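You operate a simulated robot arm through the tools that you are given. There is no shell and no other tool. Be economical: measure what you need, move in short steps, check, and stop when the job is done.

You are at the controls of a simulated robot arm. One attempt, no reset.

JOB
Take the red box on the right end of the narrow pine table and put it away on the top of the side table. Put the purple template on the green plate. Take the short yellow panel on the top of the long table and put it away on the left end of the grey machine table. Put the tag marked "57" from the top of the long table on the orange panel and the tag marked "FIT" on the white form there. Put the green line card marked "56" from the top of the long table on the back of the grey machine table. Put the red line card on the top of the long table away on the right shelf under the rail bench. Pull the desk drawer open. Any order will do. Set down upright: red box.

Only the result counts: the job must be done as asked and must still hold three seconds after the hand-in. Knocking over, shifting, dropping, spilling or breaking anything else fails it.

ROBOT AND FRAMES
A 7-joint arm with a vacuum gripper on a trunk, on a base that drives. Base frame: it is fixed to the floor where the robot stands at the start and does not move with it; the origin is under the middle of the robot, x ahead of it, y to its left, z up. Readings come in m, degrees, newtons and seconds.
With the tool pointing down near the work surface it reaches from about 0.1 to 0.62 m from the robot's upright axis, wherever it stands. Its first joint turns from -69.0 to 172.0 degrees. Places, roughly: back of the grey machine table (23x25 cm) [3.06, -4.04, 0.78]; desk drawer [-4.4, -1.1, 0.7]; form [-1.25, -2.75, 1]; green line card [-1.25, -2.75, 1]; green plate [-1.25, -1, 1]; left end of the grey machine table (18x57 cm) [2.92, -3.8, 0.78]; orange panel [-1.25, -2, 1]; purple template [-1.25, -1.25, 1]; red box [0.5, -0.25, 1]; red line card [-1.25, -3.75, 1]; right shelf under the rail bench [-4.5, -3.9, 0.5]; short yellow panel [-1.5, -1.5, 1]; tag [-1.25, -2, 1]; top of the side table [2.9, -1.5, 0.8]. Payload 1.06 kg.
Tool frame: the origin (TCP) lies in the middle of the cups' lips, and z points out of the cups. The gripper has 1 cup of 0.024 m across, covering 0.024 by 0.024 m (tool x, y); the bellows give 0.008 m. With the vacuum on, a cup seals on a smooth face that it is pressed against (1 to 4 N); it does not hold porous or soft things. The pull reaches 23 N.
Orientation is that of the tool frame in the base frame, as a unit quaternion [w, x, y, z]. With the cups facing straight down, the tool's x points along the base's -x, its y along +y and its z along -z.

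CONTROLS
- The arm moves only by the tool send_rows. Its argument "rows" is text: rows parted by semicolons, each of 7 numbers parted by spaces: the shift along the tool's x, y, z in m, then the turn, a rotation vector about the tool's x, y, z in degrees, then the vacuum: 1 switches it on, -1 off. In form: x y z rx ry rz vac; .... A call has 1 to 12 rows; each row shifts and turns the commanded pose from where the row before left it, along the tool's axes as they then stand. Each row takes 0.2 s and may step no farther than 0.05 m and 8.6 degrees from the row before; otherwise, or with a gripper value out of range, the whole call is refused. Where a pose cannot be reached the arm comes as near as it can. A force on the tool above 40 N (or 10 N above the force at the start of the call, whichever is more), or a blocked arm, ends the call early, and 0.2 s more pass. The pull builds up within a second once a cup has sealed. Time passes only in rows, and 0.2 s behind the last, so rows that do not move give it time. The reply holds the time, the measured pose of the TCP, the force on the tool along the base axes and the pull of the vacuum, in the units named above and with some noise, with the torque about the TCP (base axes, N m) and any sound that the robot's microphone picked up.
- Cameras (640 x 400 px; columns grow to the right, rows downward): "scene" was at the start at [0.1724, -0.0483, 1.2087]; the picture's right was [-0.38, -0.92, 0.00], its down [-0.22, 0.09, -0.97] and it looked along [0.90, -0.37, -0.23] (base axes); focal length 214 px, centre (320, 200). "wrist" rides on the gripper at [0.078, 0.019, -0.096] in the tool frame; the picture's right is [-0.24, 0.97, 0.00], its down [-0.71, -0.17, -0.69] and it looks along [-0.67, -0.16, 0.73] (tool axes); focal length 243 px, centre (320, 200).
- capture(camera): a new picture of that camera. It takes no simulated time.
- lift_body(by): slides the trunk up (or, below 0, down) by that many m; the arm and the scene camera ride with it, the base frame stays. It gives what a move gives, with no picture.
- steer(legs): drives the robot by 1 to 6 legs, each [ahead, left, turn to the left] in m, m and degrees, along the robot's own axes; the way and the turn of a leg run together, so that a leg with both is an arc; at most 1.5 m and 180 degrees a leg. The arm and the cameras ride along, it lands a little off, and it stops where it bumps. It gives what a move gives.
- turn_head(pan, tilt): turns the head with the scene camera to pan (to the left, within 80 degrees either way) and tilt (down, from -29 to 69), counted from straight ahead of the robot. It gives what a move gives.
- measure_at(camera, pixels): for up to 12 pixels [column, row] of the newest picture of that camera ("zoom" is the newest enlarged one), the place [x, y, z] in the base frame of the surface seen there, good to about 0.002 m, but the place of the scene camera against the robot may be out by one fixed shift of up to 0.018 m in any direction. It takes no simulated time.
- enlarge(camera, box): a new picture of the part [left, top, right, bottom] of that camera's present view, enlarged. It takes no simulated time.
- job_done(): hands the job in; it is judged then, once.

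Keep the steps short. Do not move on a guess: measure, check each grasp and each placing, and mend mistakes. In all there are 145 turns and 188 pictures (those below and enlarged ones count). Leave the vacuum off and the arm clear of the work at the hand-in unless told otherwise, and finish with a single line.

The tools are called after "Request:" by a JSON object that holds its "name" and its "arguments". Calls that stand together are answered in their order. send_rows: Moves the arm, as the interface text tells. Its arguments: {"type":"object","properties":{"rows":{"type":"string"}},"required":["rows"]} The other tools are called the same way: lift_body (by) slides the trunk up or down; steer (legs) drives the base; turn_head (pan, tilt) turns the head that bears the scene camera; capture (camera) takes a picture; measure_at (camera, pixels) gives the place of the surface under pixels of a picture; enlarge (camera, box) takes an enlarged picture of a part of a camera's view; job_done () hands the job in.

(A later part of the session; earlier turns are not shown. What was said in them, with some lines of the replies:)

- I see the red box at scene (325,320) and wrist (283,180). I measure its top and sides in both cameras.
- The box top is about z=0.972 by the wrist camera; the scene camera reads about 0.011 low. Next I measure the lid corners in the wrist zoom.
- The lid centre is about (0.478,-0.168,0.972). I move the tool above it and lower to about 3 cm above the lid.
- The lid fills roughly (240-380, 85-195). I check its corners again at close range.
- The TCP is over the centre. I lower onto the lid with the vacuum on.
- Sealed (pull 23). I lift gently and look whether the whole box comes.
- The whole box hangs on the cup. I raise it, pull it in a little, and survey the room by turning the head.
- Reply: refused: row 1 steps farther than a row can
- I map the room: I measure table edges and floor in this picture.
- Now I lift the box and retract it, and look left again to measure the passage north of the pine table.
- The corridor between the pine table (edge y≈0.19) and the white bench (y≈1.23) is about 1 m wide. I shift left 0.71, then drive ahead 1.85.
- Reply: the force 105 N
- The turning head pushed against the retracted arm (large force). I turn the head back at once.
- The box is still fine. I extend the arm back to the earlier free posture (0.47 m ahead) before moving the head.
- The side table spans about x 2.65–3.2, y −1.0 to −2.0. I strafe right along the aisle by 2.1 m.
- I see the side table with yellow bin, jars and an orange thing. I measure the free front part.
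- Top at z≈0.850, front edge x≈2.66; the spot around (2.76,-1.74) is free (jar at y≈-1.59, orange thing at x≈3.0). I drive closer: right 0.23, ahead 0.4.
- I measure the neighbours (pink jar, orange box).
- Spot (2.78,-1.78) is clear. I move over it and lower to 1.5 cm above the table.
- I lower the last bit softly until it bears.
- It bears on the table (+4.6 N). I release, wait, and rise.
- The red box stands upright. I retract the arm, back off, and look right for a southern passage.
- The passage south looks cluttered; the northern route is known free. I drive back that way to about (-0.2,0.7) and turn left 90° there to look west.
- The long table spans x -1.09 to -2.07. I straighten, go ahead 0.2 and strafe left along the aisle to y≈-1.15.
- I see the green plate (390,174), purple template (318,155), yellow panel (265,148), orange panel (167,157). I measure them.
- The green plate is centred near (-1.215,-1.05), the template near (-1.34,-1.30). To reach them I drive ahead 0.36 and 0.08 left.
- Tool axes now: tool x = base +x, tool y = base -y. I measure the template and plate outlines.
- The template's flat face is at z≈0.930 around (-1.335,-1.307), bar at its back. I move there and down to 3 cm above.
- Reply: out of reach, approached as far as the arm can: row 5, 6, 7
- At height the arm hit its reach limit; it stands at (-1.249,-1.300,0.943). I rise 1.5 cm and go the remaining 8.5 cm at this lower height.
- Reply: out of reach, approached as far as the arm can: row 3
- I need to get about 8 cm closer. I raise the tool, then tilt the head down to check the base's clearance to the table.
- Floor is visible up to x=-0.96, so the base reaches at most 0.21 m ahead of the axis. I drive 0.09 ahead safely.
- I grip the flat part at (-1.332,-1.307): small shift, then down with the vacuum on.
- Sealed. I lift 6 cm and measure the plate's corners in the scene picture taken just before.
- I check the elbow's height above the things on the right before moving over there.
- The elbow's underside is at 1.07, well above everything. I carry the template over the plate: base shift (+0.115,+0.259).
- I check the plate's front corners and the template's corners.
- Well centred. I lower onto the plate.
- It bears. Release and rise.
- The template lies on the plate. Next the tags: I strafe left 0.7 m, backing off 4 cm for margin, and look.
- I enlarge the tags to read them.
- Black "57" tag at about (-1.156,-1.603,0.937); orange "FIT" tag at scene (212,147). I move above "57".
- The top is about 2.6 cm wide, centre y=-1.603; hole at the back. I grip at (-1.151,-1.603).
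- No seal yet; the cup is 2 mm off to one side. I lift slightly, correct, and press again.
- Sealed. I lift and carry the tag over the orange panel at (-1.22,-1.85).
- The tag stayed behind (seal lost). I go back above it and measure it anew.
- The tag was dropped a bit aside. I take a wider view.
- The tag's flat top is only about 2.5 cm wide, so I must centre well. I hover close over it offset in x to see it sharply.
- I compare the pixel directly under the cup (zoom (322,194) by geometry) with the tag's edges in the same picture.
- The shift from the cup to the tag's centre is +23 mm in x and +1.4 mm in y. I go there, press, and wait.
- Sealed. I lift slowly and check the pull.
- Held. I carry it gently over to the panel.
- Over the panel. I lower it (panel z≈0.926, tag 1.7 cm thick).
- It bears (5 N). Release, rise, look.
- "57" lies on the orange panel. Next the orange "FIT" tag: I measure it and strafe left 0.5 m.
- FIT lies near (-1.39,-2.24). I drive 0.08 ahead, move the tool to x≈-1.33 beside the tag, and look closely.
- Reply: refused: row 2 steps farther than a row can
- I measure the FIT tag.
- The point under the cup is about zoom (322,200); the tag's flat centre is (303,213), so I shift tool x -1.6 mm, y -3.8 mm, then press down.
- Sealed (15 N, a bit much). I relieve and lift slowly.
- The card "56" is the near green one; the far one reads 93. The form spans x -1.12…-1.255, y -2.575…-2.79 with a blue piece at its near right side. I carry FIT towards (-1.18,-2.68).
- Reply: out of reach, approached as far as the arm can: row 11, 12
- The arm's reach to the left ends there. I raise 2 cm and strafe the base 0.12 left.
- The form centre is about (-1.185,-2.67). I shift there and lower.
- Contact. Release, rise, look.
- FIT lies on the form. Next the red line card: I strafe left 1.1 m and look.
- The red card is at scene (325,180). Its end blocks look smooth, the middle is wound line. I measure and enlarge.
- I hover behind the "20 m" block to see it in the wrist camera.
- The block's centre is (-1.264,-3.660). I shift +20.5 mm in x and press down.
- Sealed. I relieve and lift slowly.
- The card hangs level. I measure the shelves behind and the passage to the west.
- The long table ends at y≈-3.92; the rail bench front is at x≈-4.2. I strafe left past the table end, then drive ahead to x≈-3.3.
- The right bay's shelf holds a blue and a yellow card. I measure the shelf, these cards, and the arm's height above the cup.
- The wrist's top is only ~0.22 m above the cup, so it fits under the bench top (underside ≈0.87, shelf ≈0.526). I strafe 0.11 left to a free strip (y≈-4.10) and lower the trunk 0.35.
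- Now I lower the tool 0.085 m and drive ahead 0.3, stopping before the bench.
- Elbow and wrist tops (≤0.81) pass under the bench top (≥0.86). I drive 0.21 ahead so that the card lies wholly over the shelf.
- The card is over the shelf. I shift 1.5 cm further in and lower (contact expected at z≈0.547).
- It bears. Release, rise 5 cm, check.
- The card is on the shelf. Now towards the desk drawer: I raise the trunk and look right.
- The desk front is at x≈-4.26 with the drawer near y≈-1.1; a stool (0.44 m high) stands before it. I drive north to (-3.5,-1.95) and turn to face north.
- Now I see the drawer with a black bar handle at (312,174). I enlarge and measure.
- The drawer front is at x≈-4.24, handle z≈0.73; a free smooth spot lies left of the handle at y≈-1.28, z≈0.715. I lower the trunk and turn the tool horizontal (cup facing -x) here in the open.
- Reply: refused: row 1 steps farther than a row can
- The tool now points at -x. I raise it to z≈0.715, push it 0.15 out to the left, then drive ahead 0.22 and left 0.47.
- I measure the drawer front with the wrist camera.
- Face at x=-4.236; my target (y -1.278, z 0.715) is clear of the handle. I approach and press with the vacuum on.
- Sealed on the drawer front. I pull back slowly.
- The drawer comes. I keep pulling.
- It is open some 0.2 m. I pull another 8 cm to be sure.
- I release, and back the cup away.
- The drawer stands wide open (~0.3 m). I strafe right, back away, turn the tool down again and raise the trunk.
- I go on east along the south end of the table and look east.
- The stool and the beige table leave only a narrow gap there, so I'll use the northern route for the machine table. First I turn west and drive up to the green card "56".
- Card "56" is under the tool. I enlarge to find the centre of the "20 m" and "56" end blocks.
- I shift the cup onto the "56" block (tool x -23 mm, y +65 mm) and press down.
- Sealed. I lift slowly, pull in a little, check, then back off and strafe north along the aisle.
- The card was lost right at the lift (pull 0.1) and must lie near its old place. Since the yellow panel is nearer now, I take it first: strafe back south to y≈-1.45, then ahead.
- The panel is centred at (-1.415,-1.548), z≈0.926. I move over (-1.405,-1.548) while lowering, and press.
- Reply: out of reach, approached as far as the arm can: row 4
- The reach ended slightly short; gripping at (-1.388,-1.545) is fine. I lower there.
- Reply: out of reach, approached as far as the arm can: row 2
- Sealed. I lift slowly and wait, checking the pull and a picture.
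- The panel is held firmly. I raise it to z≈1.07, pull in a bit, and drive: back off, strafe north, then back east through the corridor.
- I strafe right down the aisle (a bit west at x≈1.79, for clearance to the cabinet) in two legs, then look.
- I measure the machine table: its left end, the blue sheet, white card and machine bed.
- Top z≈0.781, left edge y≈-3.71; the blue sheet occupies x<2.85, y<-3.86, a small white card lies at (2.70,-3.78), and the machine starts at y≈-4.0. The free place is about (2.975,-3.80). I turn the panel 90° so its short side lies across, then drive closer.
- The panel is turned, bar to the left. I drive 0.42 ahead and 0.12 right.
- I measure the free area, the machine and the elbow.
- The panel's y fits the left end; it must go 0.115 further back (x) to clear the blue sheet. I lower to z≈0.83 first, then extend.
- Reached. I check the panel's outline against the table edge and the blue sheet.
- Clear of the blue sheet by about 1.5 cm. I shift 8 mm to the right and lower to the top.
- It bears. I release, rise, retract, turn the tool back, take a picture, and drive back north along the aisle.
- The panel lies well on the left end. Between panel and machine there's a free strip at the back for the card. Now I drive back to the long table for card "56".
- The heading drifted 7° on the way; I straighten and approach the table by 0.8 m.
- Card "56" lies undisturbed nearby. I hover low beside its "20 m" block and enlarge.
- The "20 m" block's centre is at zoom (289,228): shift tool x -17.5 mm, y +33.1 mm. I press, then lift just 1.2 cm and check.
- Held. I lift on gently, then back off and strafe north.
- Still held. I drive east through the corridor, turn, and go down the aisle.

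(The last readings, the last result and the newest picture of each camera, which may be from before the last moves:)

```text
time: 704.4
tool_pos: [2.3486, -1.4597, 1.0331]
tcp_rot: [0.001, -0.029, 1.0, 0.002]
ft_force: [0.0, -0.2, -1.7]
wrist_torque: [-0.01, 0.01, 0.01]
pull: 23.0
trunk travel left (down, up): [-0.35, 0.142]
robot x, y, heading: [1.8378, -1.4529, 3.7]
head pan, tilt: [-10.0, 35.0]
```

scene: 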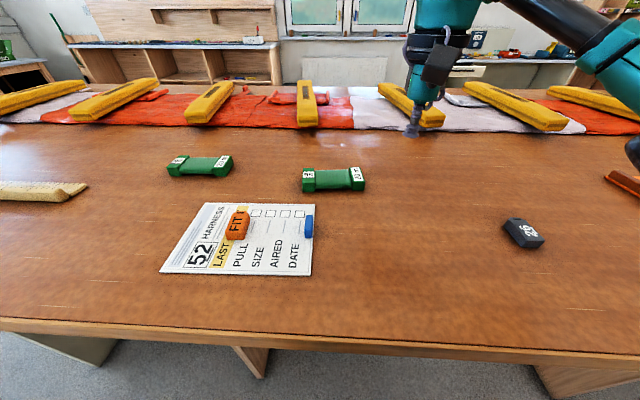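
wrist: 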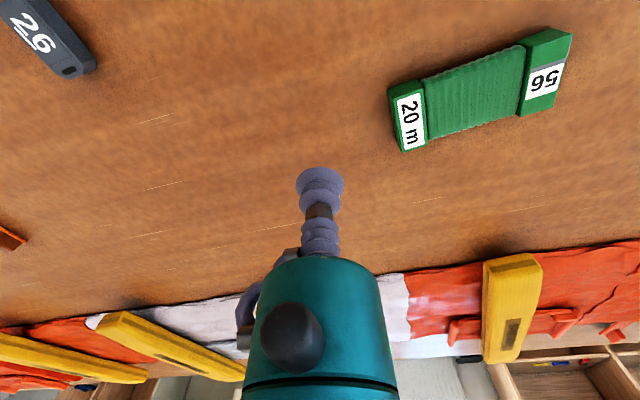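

Held. I go on down to y≈-3.74, turn the card 90° (so that it points ahead), and look.

Request:
{"name": "steer", "arguments": {"legs": [[0, -1.15, -3.5], [0.06, -1.12, -0.5]]}}

Request:
{"name": "send_rows", "arguments": {"rows": "0 0 0 0 0 8.5 1; 0 0 0 0 0 8.5 1; 0 0 0 0 0 8.5 1; 0 0 0 0 0 8.5 1; 0 0 0 0 0 8.5 1; 0 0 0 0 0 8.5 1; 0 0 0 0 0 8.5 1; 0 0 0 0 0 8.5 1; 0 0 0 0 0 8.5 1; 0 0 0 0 0 8.5 1; 0 0 0 0 0 3 1; 0 0 0 0 0 0 1"}}

Request:
{"name": "capture", "arguments": {"camera": "scene"}}

Request:
{"name": "capture", "arguments": {"camera": "wrist"}}

```text
time: 724.7
tool_pos: [2.409, -3.7983, 1.0339]
tcp_rot: [0.001, 0.018, 1.0, 0.002]
ft_force: [0.2, 1.2, -0.8]
wrist_torque: [0.0, 0.03, 0.01]
pull: 22.7
trunk travel left (down, up): [-0.35, 0.142]
robot x, y, heading: [1.9004, -3.7535, -1.7]
head pan, tilt: [-10.0, 35.0]
```

```text
time: 727.3
tool_pos: [2.412, -3.7994, 1.033]
tcp_rot: [0.0, 0.708, 0.706, 0.001]
ft_force: [0.3, 0.2, -0.1]
wrist_torque: [-0.04, 0.02, -0.01]
pull: 22.9
trunk travel left (down, up): [-0.35, 0.142]
robot x, y, heading: [1.9012, -3.7488, -1.9]
head pan, tilt: [-10.0, 35.0]
```

```text
70 pictures are left
```

scene: 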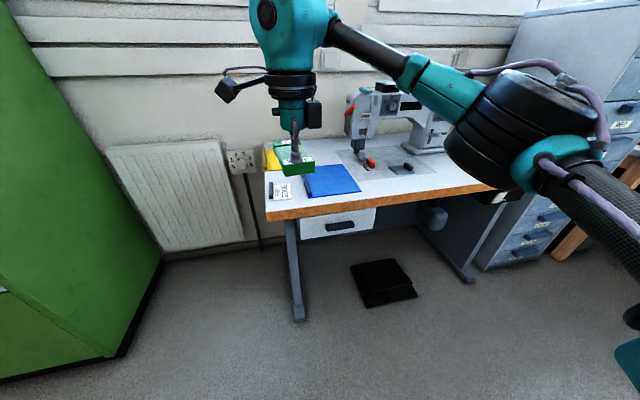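

```text
69 pictures are left
```

wrist: 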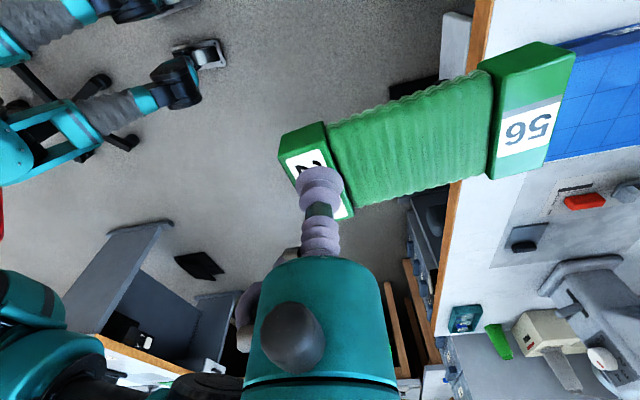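

I measure the card's direction in this picture and drive closer: straighten, ahead 0.47.

Request:
{"name": "measure_at", "arguments": {"camera": "wrist", "pixels": [[300, 155], [525, 110], [500, 72], [572, 55], [490, 178], [548, 165], [282, 145], [325, 150], [405, 140]]}}

Request:
{"name": "steer", "arguments": {"legs": [[0, 0, 1.8], [0.47, 0, 0]]}}

Request:
{"name": "capture", "arguments": {"camera": "scene"}}

```text
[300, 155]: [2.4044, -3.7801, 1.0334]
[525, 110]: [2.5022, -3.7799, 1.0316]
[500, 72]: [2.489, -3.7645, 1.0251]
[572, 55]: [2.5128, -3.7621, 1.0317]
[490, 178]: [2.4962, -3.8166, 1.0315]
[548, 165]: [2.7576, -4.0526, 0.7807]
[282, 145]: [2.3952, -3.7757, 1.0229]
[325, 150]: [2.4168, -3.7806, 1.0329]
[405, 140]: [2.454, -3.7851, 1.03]
```

```text
time: 730.4
tool_pos: [2.8716, -3.786, 1.0328]
tcp_rot: [0.0, 0.697, 0.717, 0.001]
ft_force: [-1.0, -0.7, -0.3]
wrist_torque: [0.01, 0.04, 0.0]
pull: 23.0
trunk travel left (down, up): [-0.35, 0.142]
robot x, y, heading: [2.3605, -3.752, -0.4]
head pan, tilt: [-10.0, 35.0]
```

```text
68 pictures are left
```

scene: 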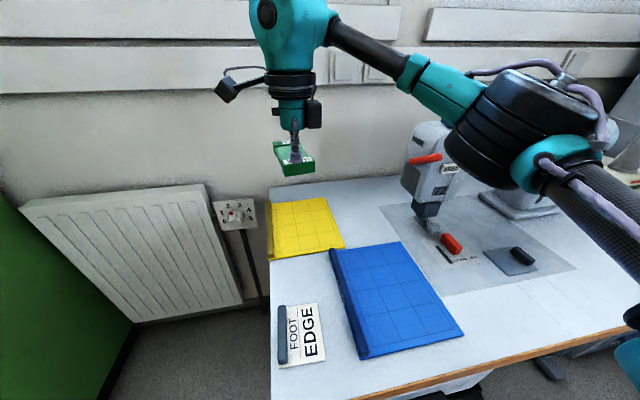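

The card points ahead with a 7° skew, which I correct. I go 3 cm closer and move down to z≈0.85 over the free strip at (2.965,-3.955).

Request:
{"name": "steer", "arguments": {"legs": [[0.03, 0, 0.3]]}}

Request:
{"name": "send_rows", "arguments": {"rows": "0 0 0 0 0 7 1; -0.027 0.0131 0.03 0 0 0 1; -0.027 0.0131 0.03 0 0 0 1; -0.027 0.0131 0.03 0 0 0 1; -0.027 0.0131 0.03 0 0 0 1; -0.027 0.0131 0.03 0 0 0 1; -0.027 0.0131 0.03 0 0 0 1; 0 0 0 0 0 0 1; 0 0 0 0 0 0 1"}}

Request:
{"name": "capture", "arguments": {"camera": "scene"}}

Request:
{"name": "capture", "arguments": {"camera": "wrist"}}

```text
time: 731.3
tool_pos: [2.9035, -3.7844, 1.0319]
tcp_rot: [-0.001, 0.695, 0.719, 0.0]
ft_force: [-0.2, 0.3, -0.5]
wrist_torque: [-0.01, -0.01, -0.02]
pull: 23.1
trunk travel left (down, up): [-0.35, 0.142]
robot x, y, heading: [2.3917, -3.7523, 0.1]
head pan, tilt: [-10.0, 35.0]
```

```text
time: 733.3
tool_pos: [2.9683, -3.9527, 0.8528]
tcp_rot: [0.001, 0.739, 0.673, 0.001]
ft_force: [0.3, 0.3, -1.0]
wrist_torque: [0.01, 0.03, 0.02]
pull: 23.1
trunk travel left (down, up): [-0.35, 0.142]
robot x, y, heading: [2.3898, -3.7485, -0.1]
head pan, tilt: [-10.0, 35.0]
```

```text
67 pictures are left
```

scene: 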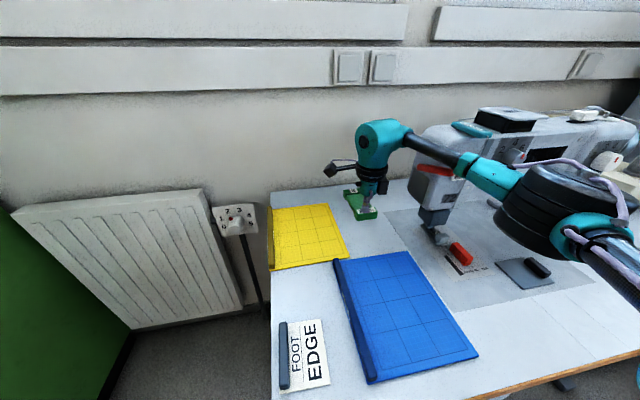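

```text
66 pictures are left
```

wrist: 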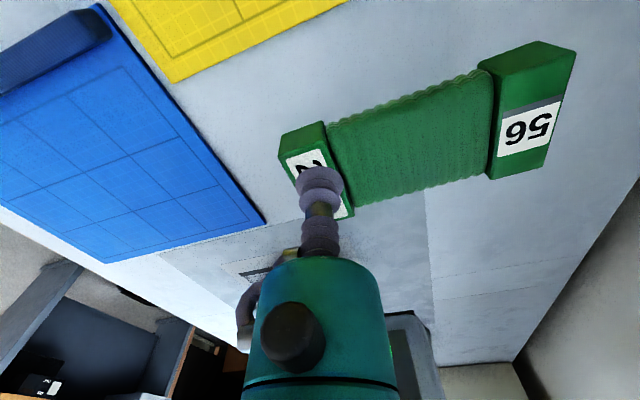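

I check the forearm's clearance to the machine's red lever before lowering the last 4.5 cm.

Request:
{"name": "measure_at", "arguments": {"camera": "scene", "pixels": [[420, 148], [435, 155], [450, 160], [458, 172], [430, 170], [447, 174], [440, 190], [416, 168], [475, 178], [425, 195], [410, 150]]}}

Request:
{"name": "enlarge", "arguments": {"camera": "scene", "box": [320, 100, 520, 250]}}

Request:
{"name": "measure_at", "arguments": {"camera": "wrist", "pixels": [[282, 145], [300, 195], [572, 55], [540, 165], [200, 70], [345, 5], [430, 190], [480, 250]]}}

```text
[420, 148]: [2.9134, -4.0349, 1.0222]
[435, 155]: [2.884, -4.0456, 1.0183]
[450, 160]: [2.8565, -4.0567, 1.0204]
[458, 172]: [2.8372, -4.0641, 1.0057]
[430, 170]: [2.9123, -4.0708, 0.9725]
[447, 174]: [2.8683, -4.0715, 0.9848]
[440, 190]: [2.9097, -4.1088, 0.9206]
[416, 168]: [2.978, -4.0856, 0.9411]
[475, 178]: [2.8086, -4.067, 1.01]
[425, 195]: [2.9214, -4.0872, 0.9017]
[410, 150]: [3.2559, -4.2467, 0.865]
```

```text
2.67 times, centred on (420, 175) of scene
```

zoom: 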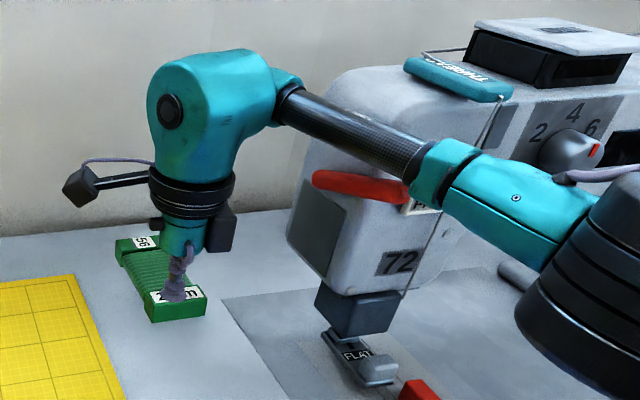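

```text
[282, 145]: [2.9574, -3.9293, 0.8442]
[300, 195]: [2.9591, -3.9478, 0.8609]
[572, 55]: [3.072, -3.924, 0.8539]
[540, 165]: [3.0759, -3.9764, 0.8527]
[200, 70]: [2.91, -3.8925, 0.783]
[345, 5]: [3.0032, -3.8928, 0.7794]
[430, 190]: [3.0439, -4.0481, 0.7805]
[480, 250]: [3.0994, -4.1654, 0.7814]
```

The forearm hangs right over the red lever, so lowering there would hit it. I raise, shift the base 9 cm left (moving the elbow away from the machine), and bring the card back to (2.95,-3.94) at z≈0.85.

Request:
{"name": "send_rows", "arguments": {"rows": "0 0 -0.03 0 0 0 1; 0 0 -0.03 0 0 0 1; 0 0 0 0 0 0 1"}}

Request:
{"name": "steer", "arguments": {"legs": [[0.01, 0.09, 0]]}}

Request:
{"name": "send_rows", "arguments": {"rows": "-0.0264 -0.007 0 0 0 0 1; -0.0264 -0.007 0 0 0 0 1; -0.0264 -0.007 0 0 0 0 1; 0 0 0.03 0 0 0 1; 0 0 0.03 0 0 0 1; 0 0 0 0 0 0 1; 0 0 0 0 0 0 1"}}

Request:
{"name": "enlarge", "arguments": {"camera": "scene", "box": [320, 100, 520, 250]}}

Request:
{"name": "capture", "arguments": {"camera": "scene"}}

```text
time: 734.1
tool_pos: [2.9675, -3.952, 0.9129]
tcp_rot: [0.0, 0.737, 0.675, 0.002]
ft_force: [-0.1, 0.3, -0.6]
wrist_torque: [0.01, 0.01, 0.04]
pull: 22.7
trunk travel left (down, up): [-0.35, 0.142]
robot x, y, heading: [2.39, -3.7507, 0.1]
head pan, tilt: [-10.0, 35.0]
```

```text
time: 735.5
tool_pos: [2.9776, -3.869, 0.9129]
tcp_rot: [0.0, 0.738, 0.674, 0.001]
ft_force: [0.1, 0.5, -0.7]
wrist_torque: [-0.01, -0.01, 0.01]
pull: 22.7
trunk travel left (down, up): [-0.35, 0.142]
robot x, y, heading: [2.3973, -3.6669, -0.4]
head pan, tilt: [-10.0, 35.0]
```

```text
time: 737.1
tool_pos: [2.9486, -3.9464, 0.8535]
tcp_rot: [0.0, 0.738, 0.674, 0.001]
ft_force: [0.4, 0.7, -0.8]
wrist_torque: [0.01, 0.02, 0.03]
pull: 22.9
trunk travel left (down, up): [-0.35, 0.142]
robot x, y, heading: [2.3979, -3.667, 0.1]
head pan, tilt: [-10.0, 35.0]
```

```text
2.67 times, centred on (420, 175) of scene
```

zoom: 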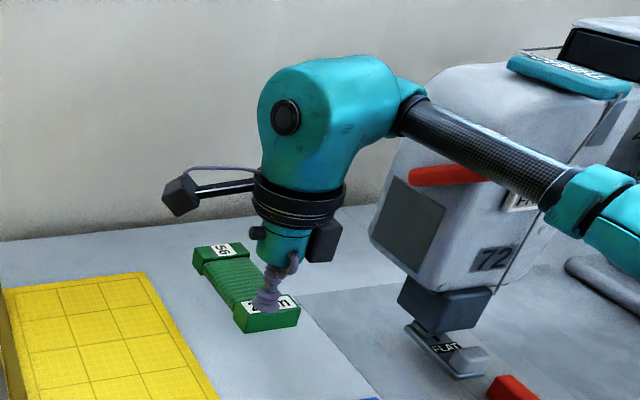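

```text
63 pictures are left
```

scene: 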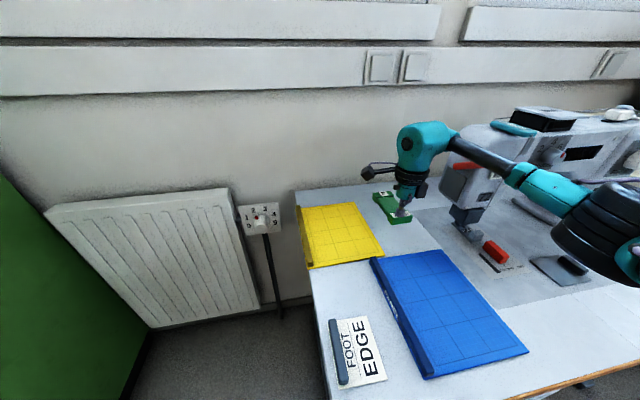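

Reached. I measure forearm versus lever again, along the forearm's lower side.

Request:
{"name": "measure_at", "arguments": {"camera": "zoom", "pixels": [[420, 135], [460, 150], [490, 175], [520, 190], [545, 200], [560, 220], [420, 178], [460, 172], [478, 178], [445, 180], [510, 200], [500, 150]]}}

Request:
{"name": "measure_at", "arguments": {"camera": "scene", "pixels": [[376, 195], [385, 190], [390, 222], [410, 215], [383, 250], [362, 205], [380, 235]]}}

```text
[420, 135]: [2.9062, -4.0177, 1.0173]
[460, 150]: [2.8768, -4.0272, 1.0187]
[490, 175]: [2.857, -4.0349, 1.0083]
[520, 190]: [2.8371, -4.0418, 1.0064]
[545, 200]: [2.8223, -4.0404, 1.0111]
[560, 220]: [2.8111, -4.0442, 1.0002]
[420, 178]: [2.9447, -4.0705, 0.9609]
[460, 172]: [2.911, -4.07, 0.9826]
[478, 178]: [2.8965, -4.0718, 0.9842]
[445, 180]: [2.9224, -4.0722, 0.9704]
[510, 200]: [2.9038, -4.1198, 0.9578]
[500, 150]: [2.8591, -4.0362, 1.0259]
```

```text
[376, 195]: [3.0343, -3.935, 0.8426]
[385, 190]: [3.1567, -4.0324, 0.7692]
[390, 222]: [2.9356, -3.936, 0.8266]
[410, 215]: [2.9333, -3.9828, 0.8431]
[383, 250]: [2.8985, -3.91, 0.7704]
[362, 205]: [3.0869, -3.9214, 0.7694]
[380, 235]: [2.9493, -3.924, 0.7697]
```

The forearm would pass the lever with little room; I shift the card 1.3 cm to the left (gap to the panel stays ~2 cm) and lower slowly.

Request:
{"name": "send_rows", "arguments": {"rows": "0.013 0 0 0 0 0 1; 0 0 0 0 0 0 1; 0 0 0.01 0 0 0 1; 0 0 0.01 0 0 0 1; 0 0 0.01 0 0 0 1; 0 0 0.01 0 0 0 1; 0 0 0.006 0 0 0 1; 0 0 0.003 0 0 0 1; 0 0 0.002 0 0 0 1; 0 0 0 0 0 0 1"}}

Request:
{"name": "enlarge", "arguments": {"camera": "scene", "box": [320, 100, 520, 250]}}

```text
time: 739.3
tool_pos: [2.9524, -3.9315, 0.8018]
tcp_rot: [0.0, 0.738, 0.674, 0.001]
ft_force: [-0.4, 0.1, 2.6]
wrist_torque: [-0.02, -0.08, -0.02]
pull: 22.4
trunk travel left (down, up): [-0.35, 0.142]
robot x, y, heading: [2.3991, -3.6649, -0.2]
head pan, tilt: [-10.0, 35.0]
```

```text
2.67 times, centred on (420, 175) of scene
5 turns are left
```

zoom: 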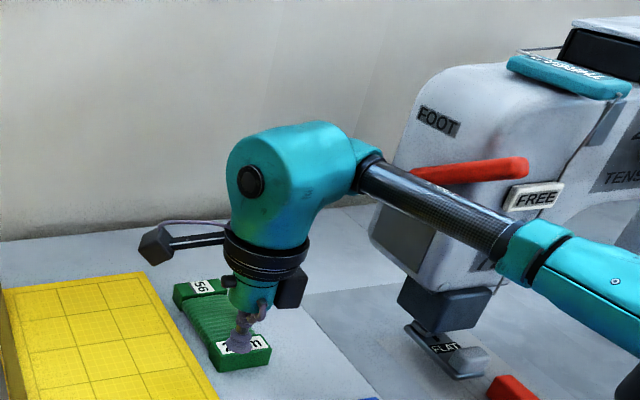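

It bears (2.6 N), the machine untouched. I release, rise straight up, retract, and look.

Request:
{"name": "send_rows", "arguments": {"rows": "0 0 0 0 0 0 -1; 0 0 0 0 0 0 -1; 0 0 0 0 0 0 -1; 0 0 0 0 0 0 -1; 0 0 0 0 0 0 -1; 0 0 -0.01 0 0 0 -1; 0 0 -0.02 0 0 0 -1; 0 0 -0.03 0 0 0 -1; 0 0 -0.045 0 0 0 -1; 0 0 -0.045 0 0 0 -1; 0 0 -0.045 0 0 0 -1; 0.02 -0.03 0 0 0 0 -1"}}

Request:
{"name": "steer", "arguments": {"legs": [[-0.35, 0, 0]]}}

Request:
{"name": "capture", "arguments": {"camera": "scene"}}

Request:
{"name": "enlarge", "arguments": {"camera": "scene", "box": [240, 100, 480, 250]}}

```text
time: 741.9
tool_pos: [2.9228, -3.912, 0.9916]
tcp_rot: [0.0, 0.738, 0.675, 0.001]
ft_force: [0.5, 0.3, 0.0]
wrist_torque: [-0.01, -0.06, -0.02]
pull: 0.0
trunk travel left (down, up): [-0.35, 0.142]
robot x, y, heading: [2.3954, -3.6693, -0.3]
head pan, tilt: [-10.0, 35.0]
```

```text
time: 744.2
tool_pos: [2.5678, -3.9087, 0.9928]
tcp_rot: [0.0, 0.736, 0.676, 0.001]
ft_force: [0.3, 0.2, 0.5]
wrist_torque: [0.0, 0.01, -0.01]
pull: 0.1
trunk travel left (down, up): [-0.35, 0.142]
robot x, y, heading: [2.0453, -3.6632, 0.6]
head pan, tilt: [-10.0, 35.0]
```

```text
61 pictures are left
```

scene: 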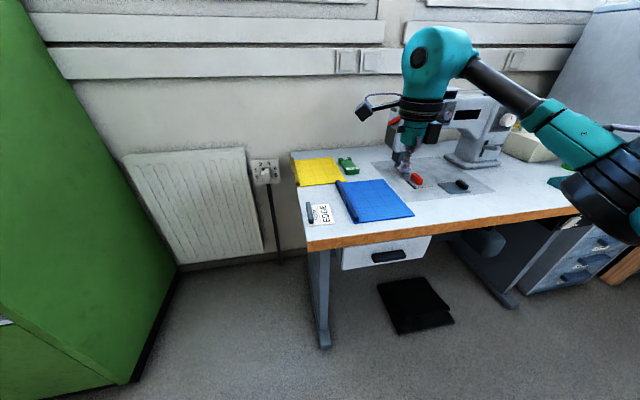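

```text
2.67 times, centred on (360, 175) of scene
4 turns are left
```

zoom: 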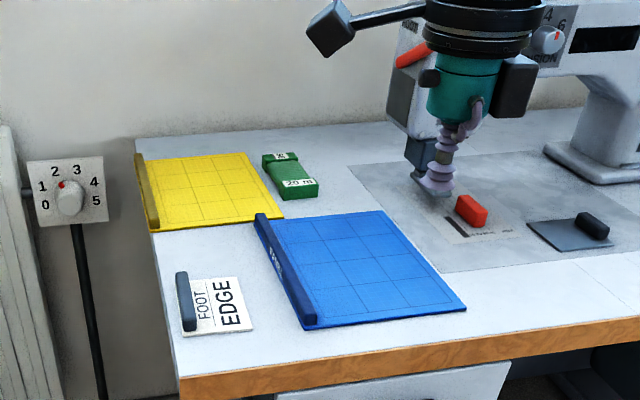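

The card lies flat at the back of the machine table and the panel at its left end. The vacuum is off and the arm is clear, so I hand in.

Request:
{"name": "job_done", "arguments": {}}

```text
The job is handed in.
```

All eight parts of the job are done and handed in; the green "56" card sits about 1 cm over the near edge of its area on the back of the machine table, though its centre is inside.
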